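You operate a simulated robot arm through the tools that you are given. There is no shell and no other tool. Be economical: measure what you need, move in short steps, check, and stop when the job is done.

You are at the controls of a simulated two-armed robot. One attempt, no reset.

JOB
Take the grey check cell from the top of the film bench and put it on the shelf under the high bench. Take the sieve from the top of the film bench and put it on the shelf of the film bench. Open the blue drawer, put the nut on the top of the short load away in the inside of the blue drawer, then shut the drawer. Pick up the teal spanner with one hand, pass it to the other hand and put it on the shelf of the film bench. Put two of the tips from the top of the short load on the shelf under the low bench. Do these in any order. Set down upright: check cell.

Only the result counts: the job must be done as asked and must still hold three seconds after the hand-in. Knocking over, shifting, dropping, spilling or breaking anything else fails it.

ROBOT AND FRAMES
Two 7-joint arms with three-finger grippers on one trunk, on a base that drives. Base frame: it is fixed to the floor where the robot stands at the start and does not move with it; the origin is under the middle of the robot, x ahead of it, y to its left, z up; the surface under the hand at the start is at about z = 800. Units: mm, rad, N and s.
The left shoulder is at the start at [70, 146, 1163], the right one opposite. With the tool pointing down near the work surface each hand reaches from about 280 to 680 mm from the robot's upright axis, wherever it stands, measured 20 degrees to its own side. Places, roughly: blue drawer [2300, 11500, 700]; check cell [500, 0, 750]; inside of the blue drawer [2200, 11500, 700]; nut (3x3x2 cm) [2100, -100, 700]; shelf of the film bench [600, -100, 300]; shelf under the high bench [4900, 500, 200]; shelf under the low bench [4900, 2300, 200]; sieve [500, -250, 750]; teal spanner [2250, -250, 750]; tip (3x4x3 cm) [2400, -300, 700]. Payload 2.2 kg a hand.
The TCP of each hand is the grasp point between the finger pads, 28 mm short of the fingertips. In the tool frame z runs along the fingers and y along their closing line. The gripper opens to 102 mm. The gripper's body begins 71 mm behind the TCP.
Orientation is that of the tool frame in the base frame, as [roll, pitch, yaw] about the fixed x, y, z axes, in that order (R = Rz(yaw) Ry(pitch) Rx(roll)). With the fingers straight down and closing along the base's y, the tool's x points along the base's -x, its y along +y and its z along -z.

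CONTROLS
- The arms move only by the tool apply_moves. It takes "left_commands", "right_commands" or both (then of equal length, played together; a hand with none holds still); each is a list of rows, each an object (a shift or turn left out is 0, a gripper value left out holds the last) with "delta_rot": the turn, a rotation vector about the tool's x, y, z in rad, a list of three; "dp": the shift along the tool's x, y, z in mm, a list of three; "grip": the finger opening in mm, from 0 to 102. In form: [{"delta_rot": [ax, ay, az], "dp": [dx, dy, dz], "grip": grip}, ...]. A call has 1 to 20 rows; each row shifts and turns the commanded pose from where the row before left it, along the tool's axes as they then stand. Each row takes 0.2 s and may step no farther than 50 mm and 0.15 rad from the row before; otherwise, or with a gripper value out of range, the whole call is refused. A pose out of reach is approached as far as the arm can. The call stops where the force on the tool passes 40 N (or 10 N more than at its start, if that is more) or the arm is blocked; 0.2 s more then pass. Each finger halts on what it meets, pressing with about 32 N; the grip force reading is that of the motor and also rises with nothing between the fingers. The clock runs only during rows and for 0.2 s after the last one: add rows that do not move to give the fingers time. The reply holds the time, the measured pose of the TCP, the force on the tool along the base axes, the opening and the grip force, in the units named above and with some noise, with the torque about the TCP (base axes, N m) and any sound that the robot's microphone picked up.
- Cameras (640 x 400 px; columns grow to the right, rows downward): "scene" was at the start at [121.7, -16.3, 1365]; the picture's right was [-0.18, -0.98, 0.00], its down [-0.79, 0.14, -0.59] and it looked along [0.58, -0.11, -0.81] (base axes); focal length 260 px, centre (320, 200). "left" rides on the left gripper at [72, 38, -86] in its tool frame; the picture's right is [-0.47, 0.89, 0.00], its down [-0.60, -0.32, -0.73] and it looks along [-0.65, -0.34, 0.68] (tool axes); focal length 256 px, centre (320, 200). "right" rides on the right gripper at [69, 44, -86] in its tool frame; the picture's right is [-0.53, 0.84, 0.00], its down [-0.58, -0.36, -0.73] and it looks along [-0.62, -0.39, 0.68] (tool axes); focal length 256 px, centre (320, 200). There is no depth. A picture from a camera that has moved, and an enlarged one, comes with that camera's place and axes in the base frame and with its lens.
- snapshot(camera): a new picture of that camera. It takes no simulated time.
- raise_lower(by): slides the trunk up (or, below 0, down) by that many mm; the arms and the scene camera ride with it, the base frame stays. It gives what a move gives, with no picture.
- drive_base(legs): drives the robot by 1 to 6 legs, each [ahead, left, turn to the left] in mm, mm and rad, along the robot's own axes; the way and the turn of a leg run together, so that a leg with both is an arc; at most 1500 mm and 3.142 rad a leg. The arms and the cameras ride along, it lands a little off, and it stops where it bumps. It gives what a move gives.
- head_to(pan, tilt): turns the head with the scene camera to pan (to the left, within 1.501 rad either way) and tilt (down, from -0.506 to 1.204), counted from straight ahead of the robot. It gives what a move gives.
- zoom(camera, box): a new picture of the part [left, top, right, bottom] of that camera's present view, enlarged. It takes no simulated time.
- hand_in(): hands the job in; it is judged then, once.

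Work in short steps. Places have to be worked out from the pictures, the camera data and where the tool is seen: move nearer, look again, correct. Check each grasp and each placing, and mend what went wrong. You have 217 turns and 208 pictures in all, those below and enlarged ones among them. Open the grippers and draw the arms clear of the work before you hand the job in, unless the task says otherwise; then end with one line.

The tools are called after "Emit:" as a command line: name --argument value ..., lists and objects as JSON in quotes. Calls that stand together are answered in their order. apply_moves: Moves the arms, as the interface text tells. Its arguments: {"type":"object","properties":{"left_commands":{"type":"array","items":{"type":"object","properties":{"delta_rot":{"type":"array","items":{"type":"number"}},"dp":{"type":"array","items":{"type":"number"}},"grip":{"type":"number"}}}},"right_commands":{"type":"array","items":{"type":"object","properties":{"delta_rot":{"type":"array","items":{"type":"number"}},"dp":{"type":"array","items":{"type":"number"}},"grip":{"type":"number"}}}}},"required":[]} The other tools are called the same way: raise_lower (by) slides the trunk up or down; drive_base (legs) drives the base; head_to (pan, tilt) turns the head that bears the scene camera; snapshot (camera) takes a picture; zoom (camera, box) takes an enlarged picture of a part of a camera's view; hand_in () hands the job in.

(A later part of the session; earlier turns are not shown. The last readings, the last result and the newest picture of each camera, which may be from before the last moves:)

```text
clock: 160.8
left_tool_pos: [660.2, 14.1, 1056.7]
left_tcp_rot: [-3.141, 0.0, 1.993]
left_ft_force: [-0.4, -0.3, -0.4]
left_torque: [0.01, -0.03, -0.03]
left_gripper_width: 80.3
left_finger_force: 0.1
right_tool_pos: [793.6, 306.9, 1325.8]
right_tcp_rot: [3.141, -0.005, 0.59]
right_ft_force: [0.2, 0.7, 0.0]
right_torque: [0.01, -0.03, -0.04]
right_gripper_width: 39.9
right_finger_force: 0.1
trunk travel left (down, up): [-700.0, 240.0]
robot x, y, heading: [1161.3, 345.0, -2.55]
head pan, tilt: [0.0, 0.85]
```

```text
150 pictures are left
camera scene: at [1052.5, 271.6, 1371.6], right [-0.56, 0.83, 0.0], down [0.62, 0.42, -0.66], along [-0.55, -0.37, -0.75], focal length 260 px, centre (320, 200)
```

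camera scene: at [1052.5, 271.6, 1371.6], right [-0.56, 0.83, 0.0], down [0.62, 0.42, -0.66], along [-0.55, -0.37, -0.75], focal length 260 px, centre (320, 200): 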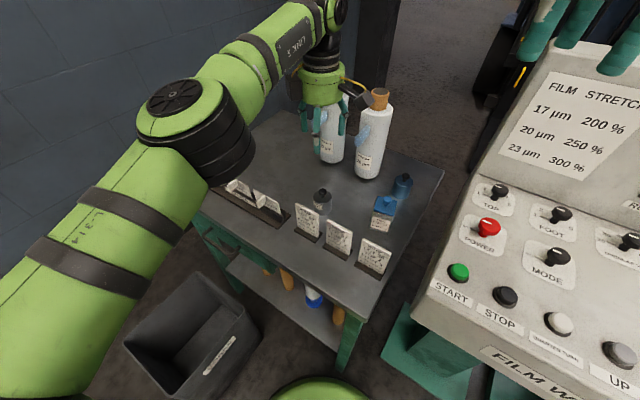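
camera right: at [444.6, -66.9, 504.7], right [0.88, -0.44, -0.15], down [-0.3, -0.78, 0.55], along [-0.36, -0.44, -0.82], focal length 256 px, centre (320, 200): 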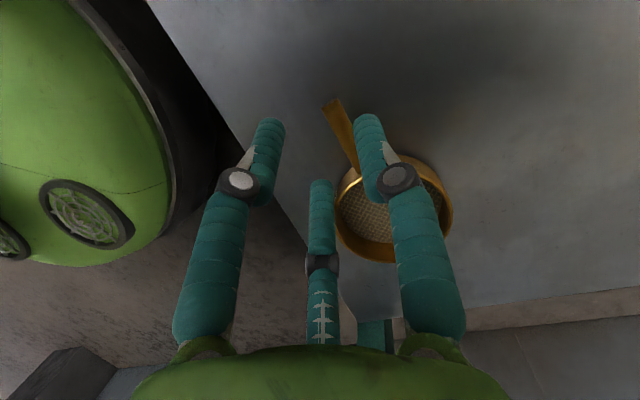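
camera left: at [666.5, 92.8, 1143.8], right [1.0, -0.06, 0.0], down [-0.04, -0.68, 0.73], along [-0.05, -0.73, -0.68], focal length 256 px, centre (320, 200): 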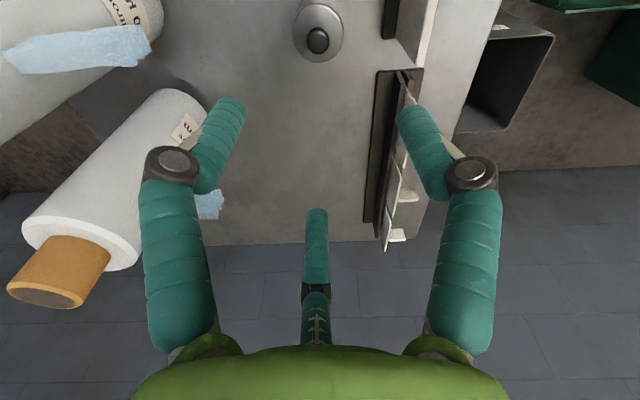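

The cell knob sights at about (658, 18). I correct slightly and descend to z≈940 to look again.

Emit:
apply_moves --left_commands '[{"dp": [3.5, -0.6, 38]}, {"dp": [0, 0, 40]}, {"dp": [0, 0, 38]}, {}]'

Emit:
snapshot --camera "left"

Emit:
zoom --camera "scene" --box '[240, 60, 440, 260]'

```text
clock: 161.8
left_tool_pos: [656.5, 15.9, 941.2]
left_tcp_rot: [-3.14, -0.002, 1.993]
left_ft_force: [-0.5, 0.4, -0.7]
left_torque: [0.03, -0.01, -0.01]
left_gripper_width: 79.9
left_finger_force: 0.1
right_tool_pos: [794.1, 308.9, 1326.3]
right_tcp_rot: [-3.139, -0.007, 0.591]
right_ft_force: [-0.3, -0.5, -1.3]
right_torque: [-0.01, 0.0, 0.05]
right_gripper_width: 40.0
right_finger_force: 0.1
trunk travel left (down, up): [-700.0, 240.0]
robot x, y, heading: [1161.2, 346.1, -2.545]
head pan, tilt: [0.0, 0.85]
```

```text
149 pictures are left
camera left: at [661.6, 97.4, 1027.8], right [1.0, -0.06, 0.0], down [-0.04, -0.68, 0.73], along [-0.05, -0.73, -0.68], focal length 256 px, centre (320, 200)
```

left: 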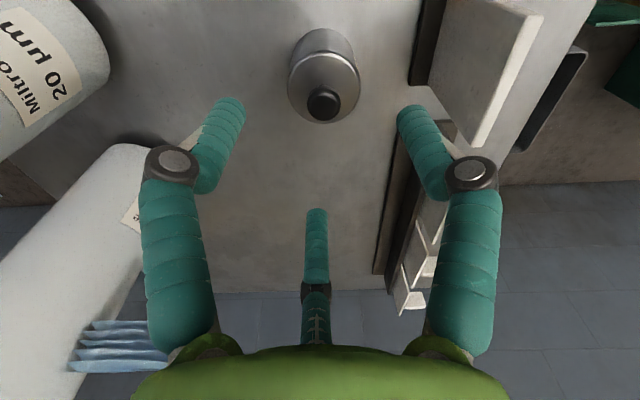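

```text
2.00 times, centred on (340, 160) of scene
camera zoom: at [1052.9, 271.0, 1371.6], right [-0.56, 0.83, 0.0], down [0.62, 0.42, -0.66], along [-0.55, -0.37, -0.75], focal length 520 px, centre (280, 280)
```

zoom: 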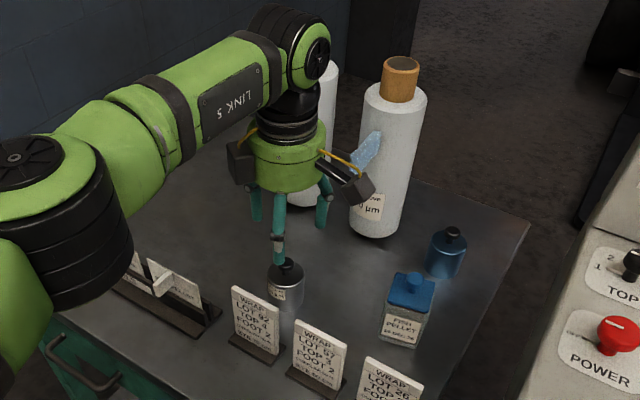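

The TCP is centred over the knob to within about 2 mm. I descend to grasp height in steps.

Emit:
apply_moves --left_commands '[{"dp": [0.5, 1, 30]}, {"dp": [0, 0, 30]}, {"dp": [0, 0, 25]}, {"dp": [0, 0, 20]}, {}]'

Emit:
snapshot --camera "left"

Emit:
zoom --camera "scene" --box '[240, 60, 440, 260]'

```text
clock: 163.0
left_tool_pos: [659.7, 18.0, 835.2]
left_tcp_rot: [-3.138, -0.002, 1.992]
left_ft_force: [0.0, -0.1, -0.4]
left_torque: [0.0, 0.01, 0.01]
left_gripper_width: 80.0
left_finger_force: 0.0
right_tool_pos: [794.6, 307.4, 1326.1]
right_tcp_rot: [-3.139, -0.007, 0.59]
right_ft_force: [0.4, -0.7, -0.5]
right_torque: [-0.01, -0.04, -0.02]
right_gripper_width: 40.0
right_finger_force: 0.1
trunk travel left (down, up): [-700.0, 240.0]
robot x, y, heading: [1162.3, 347.1, -2.546]
head pan, tilt: [0.0, 0.85]
```

```text
147 pictures are left
camera left: at [664.8, 98.6, 922.7], right [1.0, -0.06, 0.0], down [-0.04, -0.68, 0.73], along [-0.05, -0.73, -0.68], focal length 256 px, centre (320, 200)
```

left: 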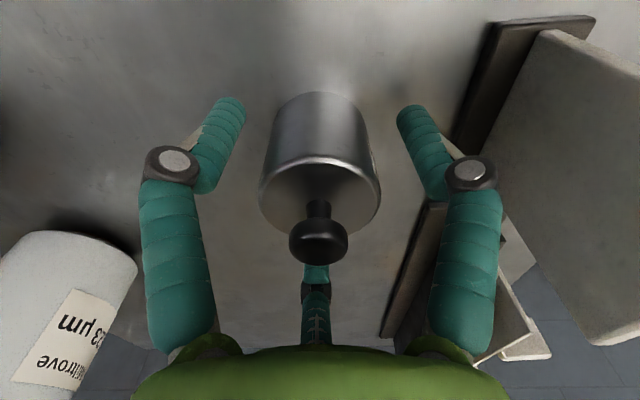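

```text
2.00 times, centred on (340, 160) of scene
camera zoom: at [1053.1, 270.6, 1371.6], right [-0.56, 0.83, 0.0], down [0.62, 0.42, -0.66], along [-0.55, -0.37, -0.75], focal length 520 px, centre (280, 280)
```

zoom: 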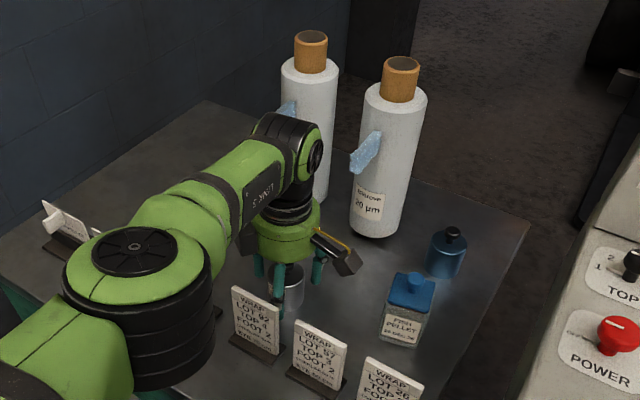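

The body sits between the three fingers. I close.

Emit:
apply_moves --left_commands '[{"grip": 40}, {"grip": 40}, {"grip": 20}, {}]'

Emit:
snapshot --camera "left"

```text
clock: 164.0
left_tool_pos: [659.6, 16.8, 835.9]
left_tcp_rot: [-3.139, -0.002, 1.994]
left_ft_force: [-0.4, -0.4, 2.8]
left_torque: [-0.07, 0.09, 0.04]
left_gripper_width: 50.4
left_finger_force: 32.4
right_tool_pos: [794.7, 308.4, 1326.4]
right_tcp_rot: [-3.139, -0.004, 0.59]
right_ft_force: [-0.4, -0.8, 0.8]
right_torque: [-0.01, -0.01, 0.05]
right_gripper_width: 40.1
right_finger_force: 0.0
trunk travel left (down, up): [-700.0, 240.0]
robot x, y, heading: [1161.0, 344.8, -2.549]
head pan, tilt: [0.0, 0.85]
```

```text
145 pictures are left
camera left: at [664.6, 98.8, 923.2], right [1.0, -0.06, 0.0], down [-0.04, -0.68, 0.73], along [-0.05, -0.73, -0.68], focal length 256 px, centre (320, 200)
```

left: 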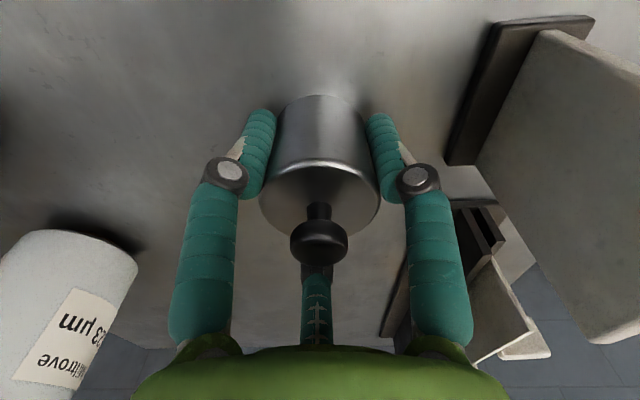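

It's gripped at 50.4 mm. I lift straight up.

Emit:
apply_moves --left_commands '[{"dp": [0, 0, -15]}, {"dp": [0, 0, -40]}, {"dp": [0, 0, -45]}, {"dp": [0, 0, -45]}, {"dp": [0, 0, -45]}, {"dp": [0, 0, -30]}, {}]'

Emit:
snapshot --camera "left"

Emit:
snapshot --camera "scene"

```text
clock: 165.6
left_tool_pos: [652.3, 35.4, 1034.6]
left_tcp_rot: [3.141, 0.002, 1.994]
left_ft_force: [0.6, 0.3, -2.1]
left_torque: [-0.01, -0.02, -0.01]
left_gripper_width: 50.4
left_finger_force: 32.0
left hand out of reach, approached as far as the arm can: row 2, 3, 6
right_tool_pos: [793.6, 308.1, 1325.9]
right_tcp_rot: [-3.14, -0.009, 0.59]
right_ft_force: [0.3, 0.0, 0.1]
right_torque: [0.01, -0.02, 0.0]
right_gripper_width: 39.8
right_finger_force: 0.0
trunk travel left (down, up): [-700.0, 240.0]
robot x, y, heading: [1160.2, 346.8, -2.549]
head pan, tilt: [0.0, 0.85]
```

```text
144 pictures are left
camera left: at [655.9, 116.6, 1122.3], right [1.0, -0.06, 0.0], down [-0.04, -0.68, 0.73], along [-0.04, -0.73, -0.68], focal length 256 px, centre (320, 200)
```

left: 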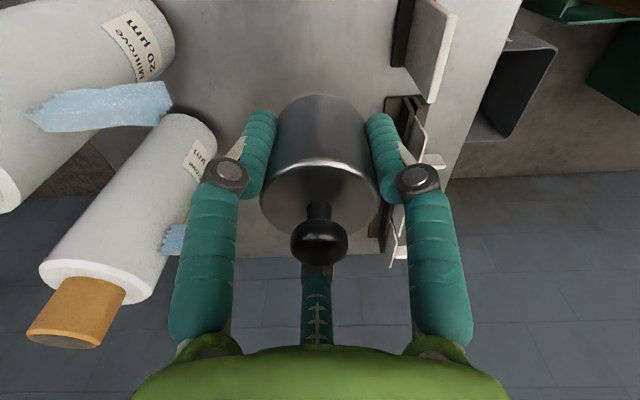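

```text
143 pictures are left
camera scene: at [1051.9, 270.8, 1371.5], right [-0.56, 0.83, 0.0], down [0.62, 0.42, -0.66], along [-0.55, -0.37, -0.75], focal length 260 px, centre (320, 200)
```

scene: 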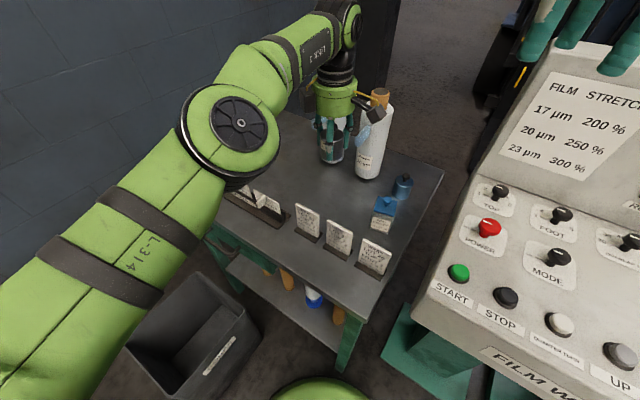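

The cell is held and clear. I retract it toward the robot along the same way.

Emit:
apply_moves --left_commands '[{"dp": [-13, 38, 0]}, {"dp": [-13, 38, 0]}, {"dp": [-13, 38, 0]}, {"dp": [-13, 38, 0]}, {"dp": [-13, 38, 0]}, {"dp": [-13, 38, 0]}, {"dp": [-13, 38, 0]}, {"dp": [-13, 38, 0]}, {}]'

Emit:
drive_base --legs '[[-260, 0, 0]]'

Emit:
snapshot --camera "scene"

```text
clock: 167.6
left_tool_pos: [972.1, 59.4, 1034.3]
left_tcp_rot: [-3.14, 0.001, 1.994]
left_ft_force: [0.6, 0.4, -2.0]
left_torque: [-0.03, -0.05, 0.04]
left_gripper_width: 50.2
left_finger_force: 32.3
right_tool_pos: [793.4, 307.3, 1325.7]
right_tcp_rot: [-3.142, -0.006, 0.589]
right_ft_force: [0.7, -0.4, 0.6]
right_torque: [-0.03, -0.01, 0.02]
right_gripper_width: 40.0
right_finger_force: 0.1
trunk travel left (down, up): [-700.0, 240.0]
robot x, y, heading: [1160.2, 347.5, -2.551]
head pan, tilt: [0.0, 0.85]
```

```text
clock: 169.4
left_tool_pos: [1187.0, 203.6, 1035.1]
left_tcp_rot: [3.139, -0.001, 1.994]
left_ft_force: [-0.7, -0.9, -1.3]
left_torque: [0.04, 0.01, -0.01]
left_gripper_width: 50.5
left_finger_force: 31.6
right_tool_pos: [1007.1, 450.7, 1325.3]
right_tcp_rot: [-3.141, -0.01, 0.592]
right_ft_force: [0.3, 0.0, -0.8]
right_torque: [-0.02, 0.01, 0.02]
right_gripper_width: 40.3
right_finger_force: 0.0
trunk travel left (down, up): [-700.0, 240.0]
robot x, y, heading: [1377.8, 491.7, -2.543]
head pan, tilt: [0.0, 0.85]
```

```text
142 pictures are left
camera scene: at [1265.8, 414.4, 1371.4], right [-0.56, 0.83, 0.0], down [0.62, 0.42, -0.66], along [-0.55, -0.37, -0.75], focal length 260 px, centre (320, 200)
```

scene: 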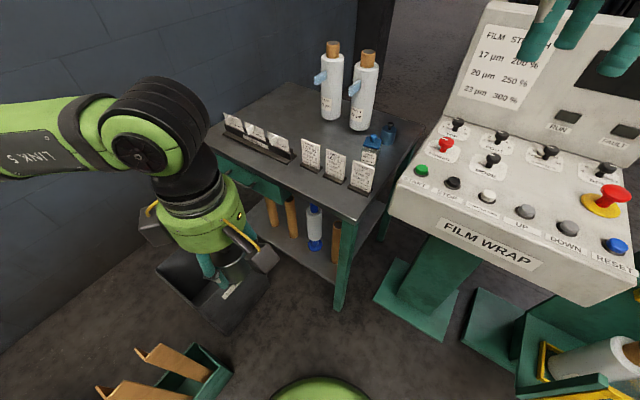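

Everything on the bench is undisturbed. I turn to face +x and drive along y≈600 to x≈3250, then look at the high and low benches.

Emit:
drive_base --legs '[[-100, 0, 0], [0, 0, 2.543], [1000, 0, 0], [800, 0, 0]]'

Emit:
head_to --pan 0.0 --tilt 0.3

Emit:
snapshot --camera "scene"

Emit:
head_to --pan 0.8 --tilt 0.3

Emit:
snapshot --camera "scene"

```text
clock: 185.3
left_tool_pos: [3543.6, 746.7, 1034.4]
left_tcp_rot: [3.141, 0.001, -1.715]
left_ft_force: [0.4, 0.4, -1.4]
left_torque: [-0.01, -0.01, 0.01]
left_gripper_width: 50.4
left_finger_force: 32.4
right_tool_pos: [3560.5, 443.6, 1326.3]
right_tcp_rot: [-3.14, -0.007, -3.115]
right_ft_force: [-1.0, 0.0, -0.6]
right_torque: [0.0, 0.0, -0.02]
right_gripper_width: 39.8
right_finger_force: 0.0
trunk travel left (down, up): [-700.0, 240.0]
robot x, y, heading: [3233.1, 605.0, 0.027]
head pan, tilt: [0.0, 0.85]
```

```text
clock: 186.2
left_tool_pos: [3543.8, 747.1, 1035.3]
left_tcp_rot: [3.14, -0.002, -1.715]
left_ft_force: [0.3, -0.4, -1.7]
left_torque: [-0.01, -0.01, -0.02]
left_gripper_width: 50.5
left_finger_force: 31.7
right_tool_pos: [3562.3, 441.9, 1325.5]
right_tcp_rot: [-3.141, -0.007, -3.117]
right_ft_force: [0.2, 1.0, -0.7]
right_torque: [0.01, 0.01, -0.02]
right_gripper_width: 39.8
right_finger_force: 0.0
trunk travel left (down, up): [-700.0, 240.0]
robot x, y, heading: [3234.8, 602.1, 0.025]
head pan, tilt: [0.0, 0.3]
```

```text
141 pictures are left
camera scene: at [3375.4, 606.6, 1419.9], right [0.03, -1.0, 0.0], down [-0.3, -0.01, -0.95], along [0.95, 0.03, -0.3], focal length 260 px, centre (320, 200)
```

scene: 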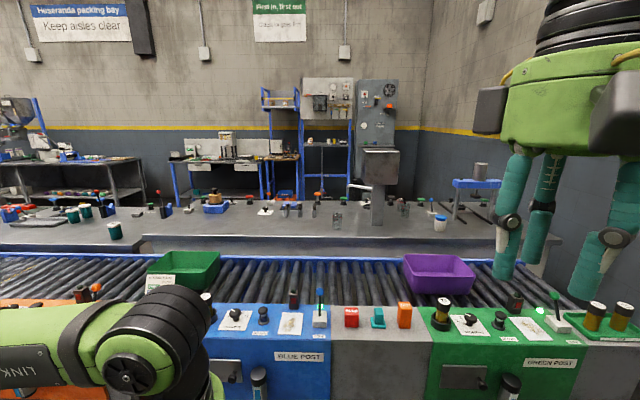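

```text
clock: 187.4
left_tool_pos: [3544.4, 747.1, 1035.0]
left_tcp_rot: [3.14, -0.001, -1.715]
left_ft_force: [0.7, 0.4, -1.7]
left_torque: [0.0, 0.01, 0.02]
left_gripper_width: 50.3
left_finger_force: 32.2
right_tool_pos: [3561.5, 442.1, 1326.1]
right_tcp_rot: [-3.14, -0.005, -3.115]
right_ft_force: [0.6, -0.1, 0.7]
right_torque: [0.03, -0.01, 0.01]
right_gripper_width: 40.2
right_finger_force: 0.0
trunk travel left (down, up): [-700.0, 240.0]
robot x, y, heading: [3231.9, 605.2, 0.025]
head pan, tilt: [0.799, 0.3]
```

```text
140 pictures are left
camera scene: at [3345.4, 672.7, 1419.9], right [0.74, -0.68, 0.0], down [-0.2, -0.22, -0.96], along [0.65, 0.7, -0.3], focal length 260 px, centre (320, 200)
```

scene: 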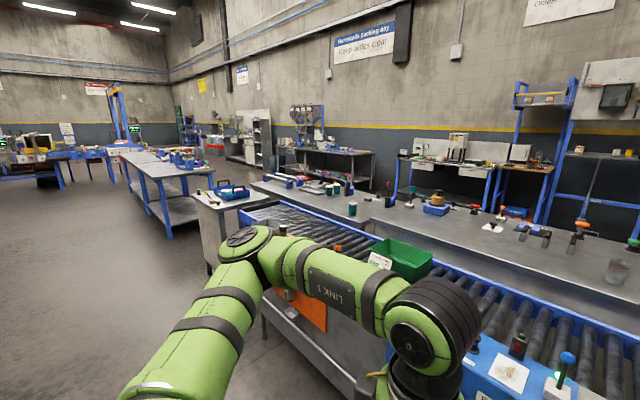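

The conveyor with the posts stands in front. The high and low benches lie behind it, reachable from the aisle on the far side through a gap at y≈3150–4220. I strafe left to y≈3690.

Emit:
drive_base --legs '[[0, 0, -0.025], [0, 1500, 0], [0, 1500, 0], [0, 80, 0]]'

Emit:
head_to --pan 0.0 --tilt 0.4

Emit:
snapshot --camera "scene"

Emit:
head_to --pan -0.7 --tilt 0.4

Emit:
snapshot --camera "scene"

```text
clock: 202.8
left_tool_pos: [3417.7, 3827.3, 1035.9]
left_tcp_rot: [3.141, 0.001, -1.682]
left_ft_force: [-0.3, -1.2, -1.3]
left_torque: [0.02, 0.0, -0.02]
left_gripper_width: 50.1
left_finger_force: 31.8
right_tool_pos: [3445.2, 3522.4, 1325.2]
right_tcp_rot: [3.14, -0.007, -3.086]
right_ft_force: [-0.3, 0.8, 0.5]
right_torque: [0.03, 0.01, 0.03]
right_gripper_width: 39.9
right_finger_force: 0.1
trunk travel left (down, up): [-700.0, 240.0]
robot x, y, heading: [3108.9, 3679.2, 0.06]
head pan, tilt: [0.799, 0.3]
```

```text
clock: 203.9
left_tool_pos: [3418.6, 3829.0, 1034.7]
left_tcp_rot: [-3.141, -0.003, -1.682]
left_ft_force: [-0.2, 0.0, -1.8]
left_torque: [-0.01, 0.05, -0.01]
left_gripper_width: 50.6
left_finger_force: 31.7
right_tool_pos: [3446.0, 3525.8, 1326.8]
right_tcp_rot: [-3.141, -0.008, -3.086]
right_ft_force: [0.1, -1.0, -0.3]
right_torque: [0.02, -0.01, 0.04]
right_gripper_width: 40.4
right_finger_force: 0.0
trunk travel left (down, up): [-700.0, 240.0]
robot x, y, heading: [3112.1, 3678.9, 0.061]
head pan, tilt: [0.0, 0.4]
```

```text
139 pictures are left
camera scene: at [3252.9, 3684.4, 1410.7], right [0.06, -1.0, 0.0], down [-0.39, -0.02, -0.92], along [0.92, 0.06, -0.39], focal length 260 px, centre (320, 200)
```

scene: 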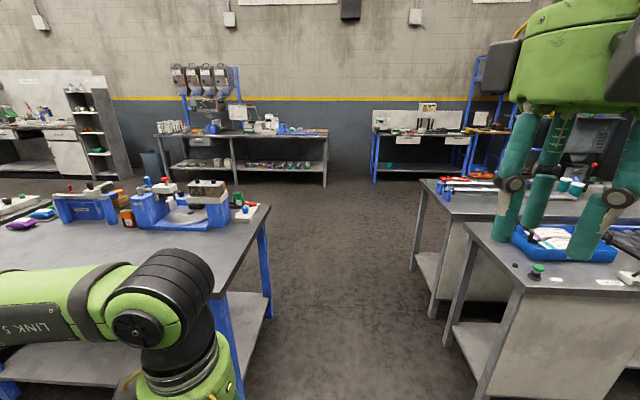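

```text
clock: 205.0
left_tool_pos: [3418.0, 3830.6, 1035.5]
left_tcp_rot: [-3.141, -0.002, -1.681]
left_ft_force: [0.1, 0.2, -1.1]
left_torque: [0.02, 0.0, 0.0]
left_gripper_width: 50.7
left_finger_force: 32.0
right_tool_pos: [3445.2, 3526.0, 1325.2]
right_tcp_rot: [-3.141, -0.007, -3.085]
right_ft_force: [0.3, -0.3, 0.5]
right_torque: [0.01, 0.02, 0.0]
right_gripper_width: 39.9
right_finger_force: 0.0
trunk travel left (down, up): [-700.0, 240.0]
robot x, y, heading: [3106.8, 3677.2, 0.059]
head pan, tilt: [-0.7, 0.4]
```

```text
138 pictures are left
camera scene: at [3234.8, 3624.0, 1410.7], right [-0.6, -0.8, 0.0], down [-0.31, 0.23, -0.92], along [0.74, -0.55, -0.39], focal length 260 px, centre (320, 200)
```

scene: 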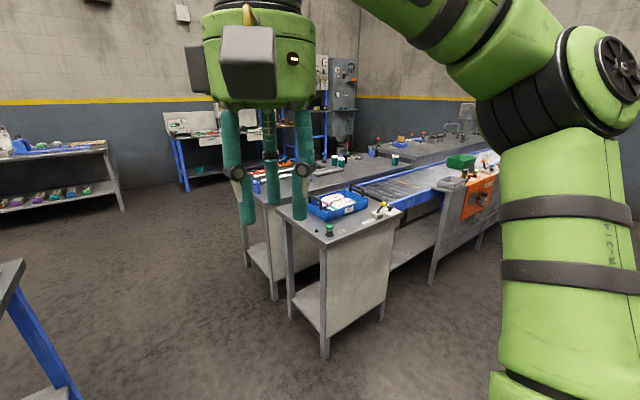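

The channel runs at y≈3590, and the aisle beyond is wide (x≈5170 to 7200). I drive through to x≈5900 and turn to face -y.

Emit:
drive_base --legs '[[0, -80, -0.06], [1500, 0, 0], [1350, 0, 0], [0, 0, -1.571]]'

Emit:
head_to --pan -0.4 --tilt 0.4

Emit:
snapshot --camera "scene"

```text
clock: 223.2
left_tool_pos: [6073.6, 3246.1, 1034.1]
left_tcp_rot: [3.141, -0.001, 2.96]
left_ft_force: [-0.4, -0.1, -1.3]
left_torque: [-0.03, 0.01, 0.0]
left_gripper_width: 50.5
left_finger_force: 32.1
right_tool_pos: [5768.1, 3240.0, 1326.2]
right_tcp_rot: [3.14, -0.007, 1.556]
right_ft_force: [0.3, -0.4, -0.4]
right_torque: [-0.02, -0.02, -0.03]
right_gripper_width: 40.1
right_finger_force: 0.0
trunk travel left (down, up): [-700.0, 240.0]
robot x, y, heading: [5941.2, 3560.9, -1.584]
head pan, tilt: [-0.7, 0.4]
```

```text
clock: 224.0
left_tool_pos: [6073.7, 3246.3, 1035.8]
left_tcp_rot: [-3.142, 0.0, 2.96]
left_ft_force: [-0.5, -0.5, -1.4]
left_torque: [0.04, 0.02, 0.03]
left_gripper_width: 50.3
left_finger_force: 31.9
right_tool_pos: [5768.2, 3241.3, 1326.9]
right_tcp_rot: [3.14, -0.008, 1.555]
right_ft_force: [-0.1, -0.4, 0.0]
right_torque: [-0.01, -0.01, -0.03]
right_gripper_width: 39.7
right_finger_force: 0.2
trunk travel left (down, up): [-700.0, 240.0]
robot x, y, heading: [5942.4, 3564.9, -1.578]
head pan, tilt: [-0.4, 0.4]
```

```text
137 pictures are left
camera scene: at [5906.5, 3425.1, 1410.7], right [-0.92, 0.4, 0.0], down [0.16, 0.36, -0.92], along [-0.37, -0.84, -0.39], focal length 260 px, centre (320, 200)
```

scene: 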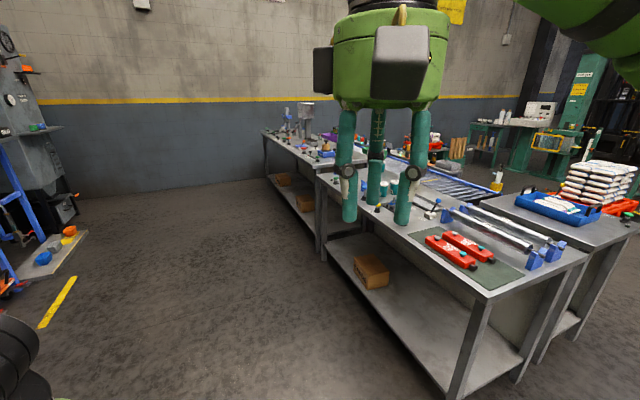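

The benches show open shelves on this side. I turn to face -x and strafe along the aisle to y≈500, in front of the high bench.

Emit:
drive_base --legs '[[0, 0, -1.564], [0, 1500, 0], [0, 1500, 0], [0, 60, 0]]'

Emit:
head_to --pan 0.0 --tilt 0.65

Emit:
snapshot --camera "scene"

```text
clock: 242.6
left_tool_pos: [5670.2, 416.5, 1036.1]
left_tcp_rot: [3.141, 0.002, 1.402]
left_ft_force: [-0.4, 0.0, -2.3]
left_torque: [-0.03, 0.03, 0.01]
left_gripper_width: 50.4
left_finger_force: 32.2
right_tool_pos: [5659.9, 723.0, 1325.4]
right_tcp_rot: [3.136, -0.008, -0.002]
right_ft_force: [0.3, 0.8, -0.2]
right_torque: [-0.05, 0.01, -0.04]
right_gripper_width: 40.0
right_finger_force: 0.0
trunk travel left (down, up): [-700.0, 240.0]
robot x, y, heading: [5980.2, 548.5, -3.137]
head pan, tilt: [-0.4, 0.4]
```

```text
clock: 243.5
left_tool_pos: [5669.6, 411.3, 1034.9]
left_tcp_rot: [-3.141, -0.002, 1.401]
left_ft_force: [-0.3, 0.3, -2.0]
left_torque: [0.0, 0.05, -0.01]
left_gripper_width: 50.6
left_finger_force: 31.8
right_tool_pos: [5659.1, 717.3, 1325.0]
right_tcp_rot: [-3.141, -0.007, -0.003]
right_ft_force: [-0.6, 0.4, -0.3]
right_torque: [-0.01, 0.0, -0.01]
right_gripper_width: 40.1
right_finger_force: 0.1
trunk travel left (down, up): [-700.0, 240.0]
robot x, y, heading: [5985.6, 544.8, -3.137]
head pan, tilt: [0.0, 0.649]
```

```text
136 pictures are left
camera scene: at [5847.2, 540.6, 1388.2], right [0.0, 1.0, 0.0], down [0.6, 0.0, -0.8], along [-0.8, 0.0, -0.6], focal length 260 px, centre (320, 200)
```

scene: 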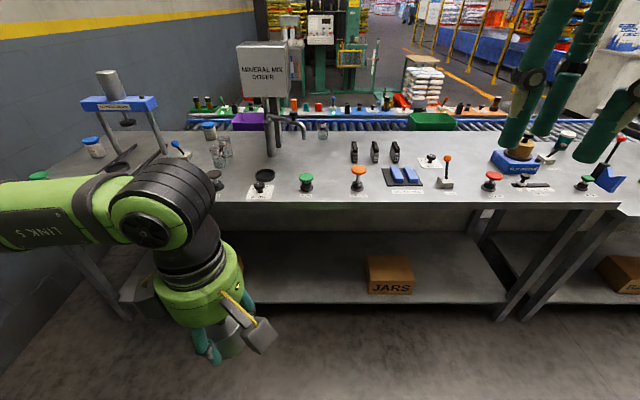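

The high bench shelf is in view, front edge near x≈5100, with free space at y≈450. I lower the trunk fully here and then extend the left hand.

Emit:
raise_lower --by -400

Emit:
raise_lower --by -300

Emit:
apply_moves --left_commands '[{"dp": [0.7, -43, 0]}, {"dp": [0.7, -43, 0]}, {"dp": [0.7, -43, 0]}, {"dp": [0.7, -43, 0]}, {"dp": [0.7, -43, 0]}, {}]'

Emit:
head_to --pan 0.0 --tilt 0.4

Emit:
snapshot --camera "scene"

```text
clock: 247.3
left_tool_pos: [5669.5, 413.0, 635.5]
left_tcp_rot: [-3.141, -0.001, 1.401]
left_ft_force: [0.4, -0.4, -1.8]
left_torque: [0.04, 0.01, -0.03]
left_gripper_width: 50.4
left_finger_force: 32.3
right_tool_pos: [5659.5, 718.0, 925.9]
right_tcp_rot: [3.141, -0.008, -0.002]
right_ft_force: [0.6, 0.1, 0.4]
right_torque: [-0.02, 0.02, 0.03]
right_gripper_width: 40.0
right_finger_force: 0.1
trunk travel left (down, up): [-300.0, 640.0]
robot x, y, heading: [5981.3, 545.3, -3.144]
head pan, tilt: [0.0, 0.649]
```

```text
clock: 250.3
left_tool_pos: [5669.7, 413.5, 335.4]
left_tcp_rot: [-3.141, -0.002, 1.401]
left_ft_force: [-0.3, -0.1, -1.7]
left_torque: [-0.02, 0.03, 0.0]
left_gripper_width: 50.0
left_finger_force: 32.2
right_tool_pos: [5659.5, 718.1, 626.2]
right_tcp_rot: [-3.141, -0.007, -0.002]
right_ft_force: [1.0, 0.2, 0.3]
right_torque: [0.05, -0.02, 0.01]
right_gripper_width: 40.1
right_finger_force: 0.0
trunk travel left (down, up): [0.0, 940.0]
robot x, y, heading: [5984.3, 546.9, -3.14]
head pan, tilt: [0.0, 0.649]
```

```text
clock: 251.7
left_tool_pos: [5458.7, 451.9, 334.5]
left_tcp_rot: [-3.14, 0.0, 1.4]
left_ft_force: [-0.8, 0.2, -1.4]
left_torque: [0.0, -0.03, -0.01]
left_gripper_width: 50.6
left_finger_force: 31.6
right_tool_pos: [5658.9, 718.3, 625.5]
right_tcp_rot: [-3.141, -0.008, -0.001]
right_ft_force: [0.7, -0.2, 0.4]
right_torque: [0.03, -0.04, -0.01]
right_gripper_width: 40.0
right_finger_force: 0.0
trunk travel left (down, up): [0.0, 940.0]
robot x, y, heading: [5984.8, 544.5, -3.14]
head pan, tilt: [0.0, 0.649]
```

```text
clock: 252.5
left_tool_pos: [5459.3, 451.9, 335.0]
left_tcp_rot: [-3.141, -0.003, 1.401]
left_ft_force: [-0.6, -0.7, -2.1]
left_torque: [0.02, -0.01, 0.02]
left_gripper_width: 50.2
left_finger_force: 32.1
right_tool_pos: [5659.1, 717.7, 626.7]
right_tcp_rot: [3.141, -0.007, 0.0]
right_ft_force: [-0.8, 1.1, 0.1]
right_torque: [0.01, 0.0, -0.01]
right_gripper_width: 40.2
right_finger_force: 0.0
trunk travel left (down, up): [0.0, 940.0]
robot x, y, heading: [5984.4, 544.1, -3.142]
head pan, tilt: [0.0, 0.4]
```

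```text
135 pictures are left
camera scene: at [5841.4, 541.4, 710.6], right [0.0, 1.0, 0.0], down [0.39, 0.0, -0.92], along [-0.92, 0.0, -0.39], focal length 260 px, centre (320, 200)
```

scene: 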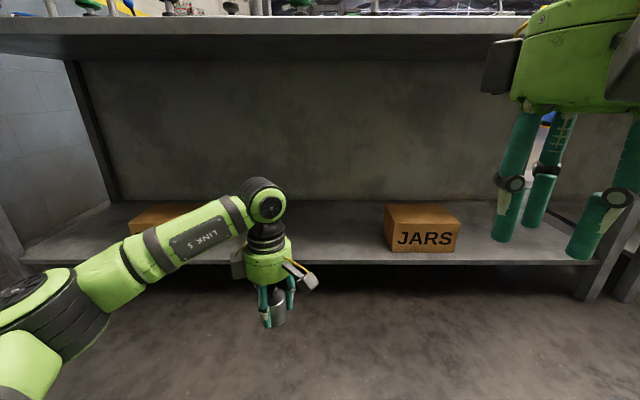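

The shelf edge works out at x≈5090, z≈155, with free space at y≈450 between the boxes. I drive forward 450 mm so the cell comes over the shelf.

Emit:
drive_base --legs '[[300, 0, 0], [150, 0, 0]]'

Emit:
snapshot --camera "scene"

Emit:
snapshot --camera "left"

```text
clock: 255.5
left_tool_pos: [5010.4, 453.4, 333.5]
left_tcp_rot: [3.141, 0.0, 1.399]
left_ft_force: [-0.3, 0.0, -1.2]
left_torque: [0.01, -0.01, 0.01]
left_gripper_width: 50.1
left_finger_force: 32.0
right_tool_pos: [5212.1, 718.4, 626.3]
right_tcp_rot: [-3.14, -0.006, -0.006]
right_ft_force: [0.4, 1.0, 1.0]
right_torque: [0.0, -0.01, 0.0]
right_gripper_width: 40.2
right_finger_force: 0.1
trunk travel left (down, up): [0.0, 940.0]
robot x, y, heading: [5537.4, 548.4, 3.142]
head pan, tilt: [0.0, 0.4]
```

```text
134 pictures are left
camera scene: at [5393.3, 541.7, 710.7], right [0.0, 1.0, 0.0], down [0.39, 0.0, -0.92], along [-0.92, 0.0, -0.39], focal length 260 px, centre (320, 200)
```

scene: 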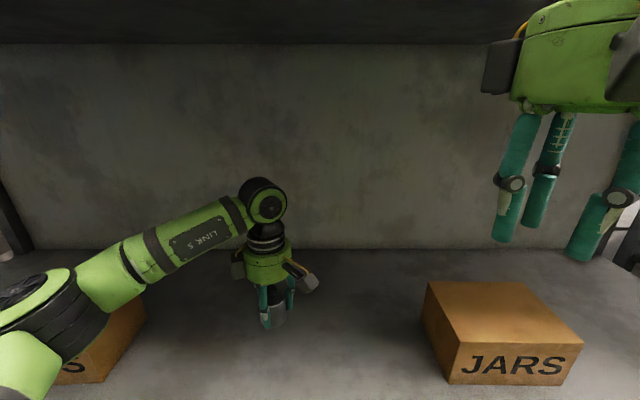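

```text
133 pictures are left
camera left: at [5059.2, 518.5, 421.6], right [0.79, -0.61, 0.0], down [-0.42, -0.54, 0.73], along [-0.45, -0.58, -0.68], focal length 256 px, centre (320, 200)
```

left: 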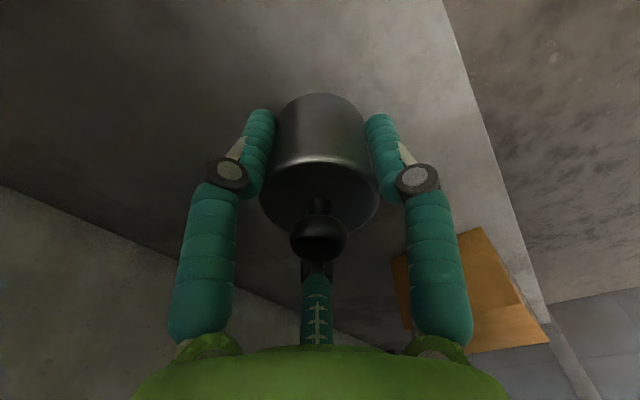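

There is clear room on the shelf. I lower the hand with the arm to z≈212 and then in small steps to touch.

Emit:
apply_moves --left_commands '[{"dp": [0, 0, 40]}, {"dp": [0, 0, 40]}, {"dp": [0, 0, 30]}, {"dp": [0, 0, 12]}, {}]'

Emit:
zoom --camera "scene" --box '[200, 160, 400, 400]'

```text
clock: 256.7
left_tool_pos: [5010.3, 453.2, 216.6]
left_tcp_rot: [-3.132, -0.003, 1.397]
left_ft_force: [4.4, -2.3, 25.6]
left_torque: [-0.07, -0.16, -0.01]
left_gripper_width: 50.5
left_finger_force: 32.2
right_tool_pos: [5214.7, 719.8, 627.2]
right_tcp_rot: [3.139, -0.002, -0.005]
right_ft_force: [-1.2, 0.5, 0.3]
right_torque: [-0.03, -0.02, 0.0]
right_gripper_width: 40.1
right_finger_force: 0.1
trunk travel left (down, up): [0.0, 940.0]
robot x, y, heading: [5537.0, 542.8, 3.139]
head pan, tilt: [0.0, 0.4]
```

```text
1.67 times, centred on (300, 280) of scene
camera zoom: at [5395.6, 542.1, 711.6], right [0.0, 1.0, 0.0], down [0.39, 0.0, -0.92], along [-0.92, 0.0, -0.39], focal length 433 px, centre (353, 67)
```

zoom: 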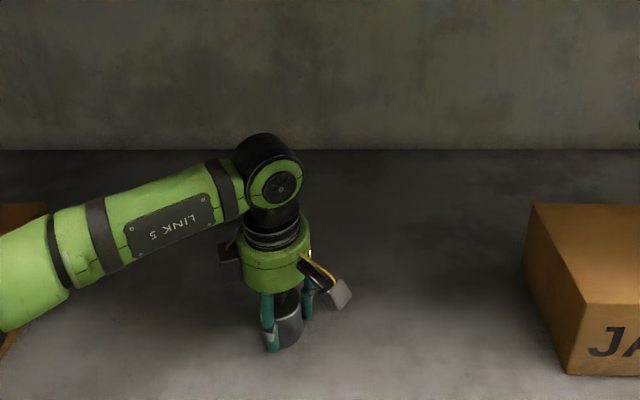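

It is on the shelf (25 N of push), so the shelf is at about z = 180. I ease up 4 mm, open, and lift.

Emit:
apply_moves --left_commands '[{"dp": [0, 0, -2]}, {"dp": [0, 0, -2]}, {}]'

Emit:
apply_moves --left_commands '[{"grip": 60}, {"grip": 80}, {}, {"dp": [0, 0, -15]}, {"dp": [0, 0, -40]}, {"dp": [0, 0, -40]}, {"dp": [0, 0, -30]}, {}]'

Emit:
snapshot --camera "left"

Emit:
snapshot --camera "scene"

```text
clock: 257.5
left_tool_pos: [5011.0, 453.8, 216.9]
left_tcp_rot: [-3.137, -0.002, 1.398]
left_ft_force: [-4.7, 1.4, 11.1]
left_torque: [0.12, 0.47, 0.0]
left_gripper_width: 50.2
left_finger_force: 32.1
right_tool_pos: [5212.1, 719.2, 626.5]
right_tcp_rot: [3.14, -0.004, -0.006]
right_ft_force: [-0.5, 0.7, 0.2]
right_torque: [-0.01, 0.02, 0.0]
right_gripper_width: 40.3
right_finger_force: 0.0
trunk travel left (down, up): [0.0, 940.0]
robot x, y, heading: [5540.6, 544.9, 3.143]
head pan, tilt: [0.0, 0.4]
```

```text
clock: 259.3
left_tool_pos: [5010.6, 454.2, 341.1]
left_tcp_rot: [-3.141, -0.003, 1.398]
left_ft_force: [0.4, -1.2, -0.4]
left_torque: [0.0, 0.05, 0.02]
left_gripper_width: 80.0
left_finger_force: 0.1
right_tool_pos: [5211.1, 719.0, 625.5]
right_tcp_rot: [3.141, -0.008, -0.004]
right_ft_force: [0.2, -0.6, 0.0]
right_torque: [-0.02, -0.02, 0.04]
right_gripper_width: 40.0
right_finger_force: 0.0
trunk travel left (down, up): [0.0, 940.0]
robot x, y, heading: [5538.0, 546.5, 3.139]
head pan, tilt: [0.0, 0.4]
```

```text
131 pictures are left
camera left: at [5059.7, 519.7, 428.0], right [0.79, -0.61, 0.0], down [-0.42, -0.54, 0.73], along [-0.45, -0.58, -0.68], focal length 256 px, centre (320, 200)
```

left: 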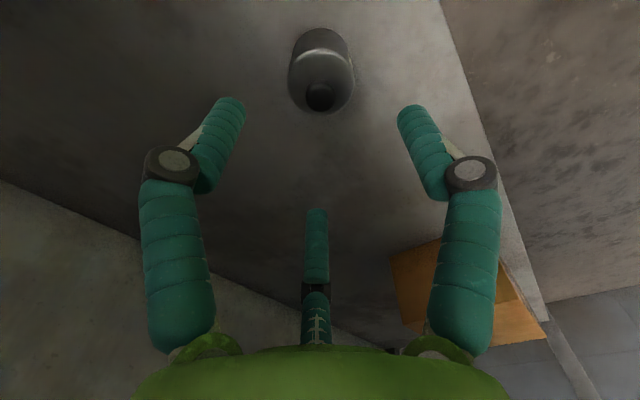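

```text
130 pictures are left
camera scene: at [5393.5, 541.8, 710.7], right [0.0, 1.0, 0.0], down [0.39, 0.0, -0.92], along [-0.92, 0.0, -0.39], focal length 260 px, centre (320, 200)
```

scene: 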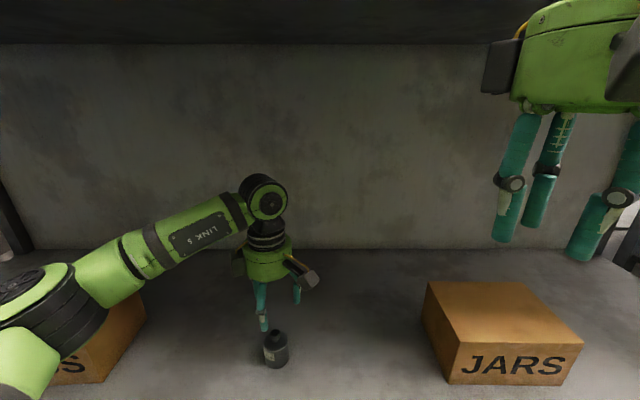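

The cell stands upright on the shelf under the high bench. I back out, raise the trunk, and bring both hands to their home poses.

Emit:
drive_base --legs '[[-450, 0, 0]]'

Emit:
raise_lower --by 400

Emit:
raise_lower --by 300

Emit:
apply_moves --left_commands '[{"dp": [-0.7, 43, 0]}, {"dp": [-0.7, 43, 0]}, {"dp": [-0.7, 43, 0]}, {"dp": [-0.7, 43, 0]}, {"dp": [-0.7, 43, 0]}, {"delta_rot": [0, 0, 0.14]}, {"delta_rot": [0, 0, 0.14]}, {"delta_rot": [0, 0, 0.14]}, {"delta_rot": [0, 0, 0.14]}, {"delta_rot": [0, 0, 0.14]}, {"delta_rot": [0, 0, 0.14]}, {"delta_rot": [0, 0, 0.14]}, {"delta_rot": [0, 0, 0.14]}, {"delta_rot": [0, 0, 0.14]}, {"delta_rot": [0, 0, 0.14]}, {}]' --right_commands '[{"dp": [0, 0, 45]}, {"dp": [0, 0, 45]}, {"dp": [0, 0, 45]}, {"dp": [0, 0, 45]}, {"dp": [0, 0, 45]}, {"dp": [0, 0, 45]}, {}, {}, {}, {}, {}, {}, {}, {}, {}, {}]'

Emit:
drive_base --legs '[[0, -1500, 0], [0, -1500, 0], [0, -50, 0]]'

```text
clock: 262.1
left_tool_pos: [5465.4, 454.6, 339.1]
left_tcp_rot: [-3.141, -0.002, 1.401]
left_ft_force: [-0.9, -0.8, 0.1]
left_torque: [-0.03, 0.0, 0.0]
left_gripper_width: 79.9
left_finger_force: 0.1
right_tool_pos: [5667.2, 718.3, 626.2]
right_tcp_rot: [-3.14, -0.007, -0.004]
right_ft_force: [0.9, -0.4, -0.5]
right_torque: [-0.02, 0.0, -0.02]
right_gripper_width: 39.8
right_finger_force: 0.0
trunk travel left (down, up): [0.0, 940.0]
robot x, y, heading: [5991.7, 545.6, -3.138]
head pan, tilt: [0.0, 0.4]
```

```text
clock: 265.9
left_tool_pos: [5465.8, 453.7, 739.9]
left_tcp_rot: [3.141, -0.001, 1.401]
left_ft_force: [0.3, 0.4, 0.0]
left_torque: [-0.01, 0.03, -0.01]
left_gripper_width: 80.1
left_finger_force: 0.1
right_tool_pos: [5667.3, 717.9, 1026.3]
right_tcp_rot: [-3.141, -0.006, -0.002]
right_ft_force: [-0.3, 0.4, 0.1]
right_torque: [-0.02, 0.0, -0.01]
right_gripper_width: 40.2
right_finger_force: 0.1
trunk travel left (down, up): [-400.0, 540.0]
robot x, y, heading: [5994.7, 544.1, -3.141]
head pan, tilt: [0.0, 0.4]
```

```text
clock: 268.9
left_tool_pos: [5466.3, 453.9, 1040.0]
left_tcp_rot: [-3.14, -0.001, 1.398]
left_ft_force: [0.1, -0.8, 0.1]
left_torque: [-0.02, 0.03, 0.01]
left_gripper_width: 79.9
left_finger_force: 0.1
right_tool_pos: [5666.9, 717.9, 1325.6]
right_tcp_rot: [-3.14, -0.007, -0.004]
right_ft_force: [-0.3, 0.0, 0.1]
right_torque: [-0.03, 0.01, 0.0]
right_gripper_width: 39.9
right_finger_force: 0.1
trunk travel left (down, up): [-700.0, 240.0]
robot x, y, heading: [5990.2, 547.6, -3.142]
head pan, tilt: [0.0, 0.4]
```

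```text
clock: 272.3
left_tool_pos: [5677.4, 413.7, 1039.5]
left_tcp_rot: [-3.139, 0.0, -0.002]
left_ft_force: [0.3, -0.5, -0.1]
left_torque: [0.02, -0.01, -0.02]
left_gripper_width: 79.9
left_finger_force: 0.0
right_tool_pos: [5668.9, 716.9, 1056.2]
right_tcp_rot: [-3.14, -0.007, -0.003]
right_ft_force: [0.0, 0.7, -0.1]
right_torque: [-0.05, 0.02, -0.02]
right_gripper_width: 39.9
right_finger_force: 0.1
trunk travel left (down, up): [-700.0, 240.0]
robot x, y, heading: [5988.0, 550.1, -3.141]
head pan, tilt: [0.0, 0.4]
```

```text
clock: 287.4
left_tool_pos: [5644.8, 3473.9, 1039.4]
left_tcp_rot: [-3.138, 0.0, 0.016]
left_ft_force: [-0.4, -0.7, 0.0]
left_torque: [0.03, 0.03, -0.01]
left_gripper_width: 80.0
left_finger_force: 0.0
right_tool_pos: [5630.7, 3776.8, 1056.5]
right_tcp_rot: [-3.14, -0.007, 0.013]
right_ft_force: [-0.2, -0.1, -0.2]
right_torque: [0.01, -0.02, -0.02]
right_gripper_width: 40.2
right_finger_force: 0.0
trunk travel left (down, up): [-700.0, 240.0]
robot x, y, heading: [5955.4, 3612.2, -3.128]
head pan, tilt: [0.0, 0.4]
```

Now I go back through the channel to x≈3250 and strafe to y≈700 near the load.

Emit:
drive_base --legs '[[1500, 0, 0], [1200, 0, 0], [0, 1500, 0], [0, 1350, 0]]'

Emit:
head_to --pan 0.4 --tilt 0.5

Emit:
snapshot --camera "scene"

```text
clock: 313.8
left_tool_pos: [2962.1, 595.5, 1042.3]
left_tcp_rot: [-3.14, -0.001, 0.01]
left_ft_force: [-0.4, -0.2, 0.4]
left_torque: [-0.04, 0.01, 0.01]
left_gripper_width: 80.0
left_finger_force: 0.1
right_tool_pos: [2950.7, 898.5, 1055.9]
right_tcp_rot: [3.14, -0.007, 0.006]
right_ft_force: [0.4, 0.2, -0.1]
right_torque: [0.0, 0.0, 0.0]
right_gripper_width: 40.2
right_finger_force: 0.0
trunk travel left (down, up): [-700.0, 240.0]
robot x, y, heading: [3279.0, 732.2, -3.133]
head pan, tilt: [0.0, 0.4]
```

```text
clock: 314.7
left_tool_pos: [2961.6, 595.5, 1040.0]
left_tcp_rot: [-3.141, 0.0, 0.01]
left_ft_force: [-0.1, 0.4, 0.4]
left_torque: [0.02, 0.0, -0.01]
left_gripper_width: 80.0
left_finger_force: 0.0
right_tool_pos: [2950.2, 897.7, 1055.4]
right_tcp_rot: [3.14, -0.006, 0.005]
right_ft_force: [-0.3, 0.0, -0.1]
right_torque: [0.01, -0.01, -0.03]
right_gripper_width: 40.0
right_finger_force: 0.1
trunk travel left (down, up): [-700.0, 240.0]
robot x, y, heading: [3277.4, 726.7, -3.137]
head pan, tilt: [0.4, 0.499]
```

```text
129 pictures are left
camera scene: at [3142.0, 690.0, 1401.6], right [-0.4, 0.92, 0.0], down [0.44, 0.19, -0.88], along [-0.81, -0.35, -0.48], focal length 260 px, centre (320, 200)
```

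scene: 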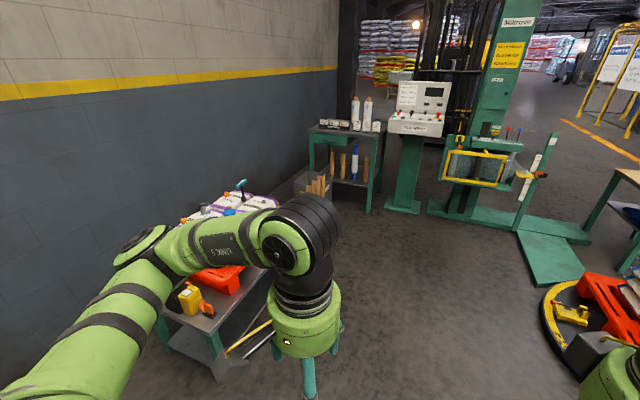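

I drive ahead to x≈2270 and turn left to face the load.

Emit:
drive_base --legs '[[1000, 0, 0], [0, 0, 1.567]]'

Emit:
head_to --pan 0.0 --tilt 0.6

Emit:
snapshot --camera "scene"

Emit:
zoom --camera "scene" --box '[200, 100, 440, 250]'

```text
clock: 323.7
left_tool_pos: [2419.3, 408.9, 1040.6]
left_tcp_rot: [-3.139, 0.0, 1.587]
left_ft_force: [0.7, -0.5, -0.7]
left_torque: [0.0, 0.03, 0.01]
left_gripper_width: 80.0
left_finger_force: 0.1
right_tool_pos: [2116.7, 396.5, 1056.4]
right_tcp_rot: [3.139, -0.009, 1.582]
right_ft_force: [0.6, 0.2, -0.1]
right_torque: [-0.01, 0.02, -0.02]
right_gripper_width: 40.1
right_finger_force: 0.1
trunk travel left (down, up): [-700.0, 240.0]
robot x, y, heading: [2285.3, 724.2, -1.554]
head pan, tilt: [0.4, 0.499]
```

```text
clock: 324.6
left_tool_pos: [2418.3, 409.8, 1040.4]
left_tcp_rot: [-3.139, 0.0, 1.584]
left_ft_force: [0.7, -0.5, 0.5]
left_torque: [0.0, 0.0, 0.0]
left_gripper_width: 80.0
left_finger_force: 0.1
right_tool_pos: [2116.4, 397.1, 1055.9]
right_tcp_rot: [-3.14, -0.006, 1.581]
right_ft_force: [0.0, 0.2, 0.4]
right_torque: [0.0, 0.0, -0.02]
right_gripper_width: 40.1
right_finger_force: 0.0
trunk travel left (down, up): [-700.0, 240.0]
robot x, y, heading: [2282.7, 722.5, -1.558]
head pan, tilt: [0.0, 0.6]
```

```text
128 pictures are left
camera scene: at [2285.0, 581.6, 1392.5], right [-1.0, -0.02, 0.0], down [-0.01, 0.56, -0.83], along [0.01, -0.83, -0.56], focal length 260 px, centre (320, 200)
```

scene: 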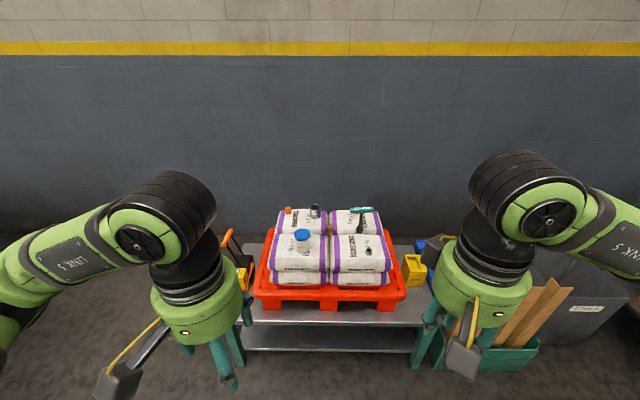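

```text
2.67 times, centred on (320, 175) of scene
camera zoom: at [2285.0, 581.6, 1392.5], right [-1.0, -0.02, 0.0], down [-0.01, 0.56, -0.83], along [0.01, -0.83, -0.56], focal length 693 px, centre (320, 267)
```

zoom: 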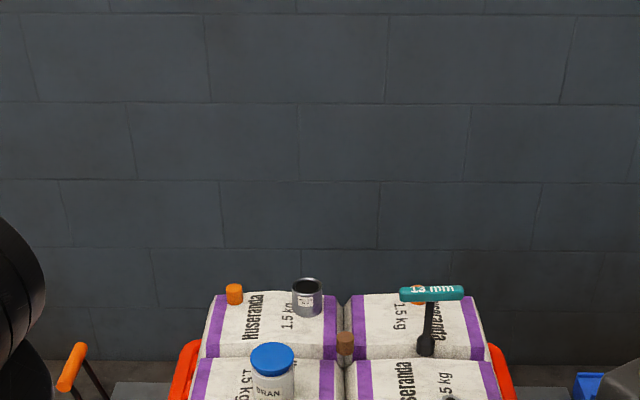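

The tips, nut, spanner and some jars lie on the bags. I drive closer, to y≈330, and look down from there.

Emit:
drive_base --legs '[[390, 0, 0]]'

Emit:
head_to --pan 0.0 --tilt 0.9

Emit:
snapshot --camera "scene"

Emit:
zoom --camera "scene" --box '[200, 80, 440, 230]'

```text
clock: 327.0
left_tool_pos: [2427.4, 21.8, 1041.0]
left_tcp_rot: [-3.139, 0.0, 1.589]
left_ft_force: [0.7, -0.2, 0.2]
left_torque: [0.05, -0.01, -0.02]
left_gripper_width: 80.1
left_finger_force: 0.0
right_tool_pos: [2123.3, 6.4, 1056.6]
right_tcp_rot: [3.139, -0.007, 1.586]
right_ft_force: [-0.2, 0.1, 0.1]
right_torque: [-0.04, 0.0, 0.0]
right_gripper_width: 40.0
right_finger_force: 0.1
trunk travel left (down, up): [-700.0, 240.0]
robot x, y, heading: [2290.0, 332.3, -1.553]
head pan, tilt: [0.0, 0.6]
```

```text
clock: 327.8
left_tool_pos: [2426.8, 20.0, 1041.0]
left_tcp_rot: [-3.14, -0.002, 1.589]
left_ft_force: [0.7, 0.2, 0.7]
left_torque: [0.0, -0.01, 0.02]
left_gripper_width: 79.8
left_finger_force: 0.1
right_tool_pos: [2123.8, 5.7, 1056.8]
right_tcp_rot: [3.14, -0.008, 1.585]
right_ft_force: [0.2, -0.5, -0.1]
right_torque: [-0.01, -0.02, 0.0]
right_gripper_width: 39.8
right_finger_force: 0.0
trunk travel left (down, up): [-700.0, 240.0]
robot x, y, heading: [2286.4, 334.5, -1.547]
head pan, tilt: [0.0, 0.901]
```

```text
126 pictures are left
camera scene: at [2291.7, 204.0, 1367.7], right [-1.0, -0.02, 0.0], down [-0.01, 0.78, -0.62], along [0.01, -0.62, -0.78], focal length 260 px, centre (320, 200)
```

scene: 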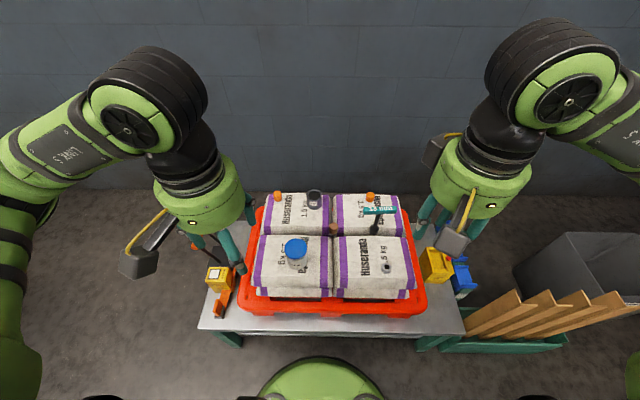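

```text
2.67 times, centred on (320, 155) of scene
camera zoom: at [2291.7, 204.0, 1367.7], right [-1.0, -0.02, 0.0], down [-0.01, 0.78, -0.62], along [0.01, -0.62, -0.78], focal length 693 px, centre (320, 320)
```

zoom: 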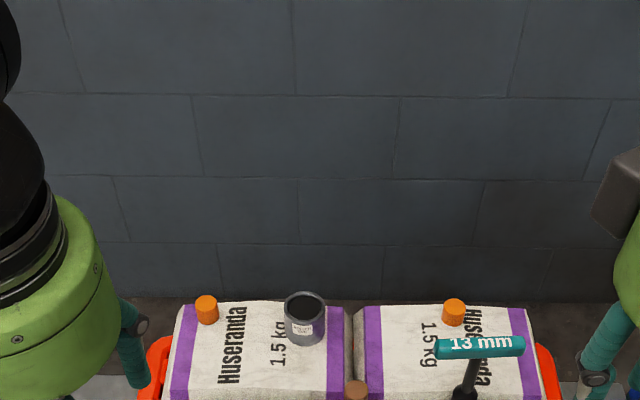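

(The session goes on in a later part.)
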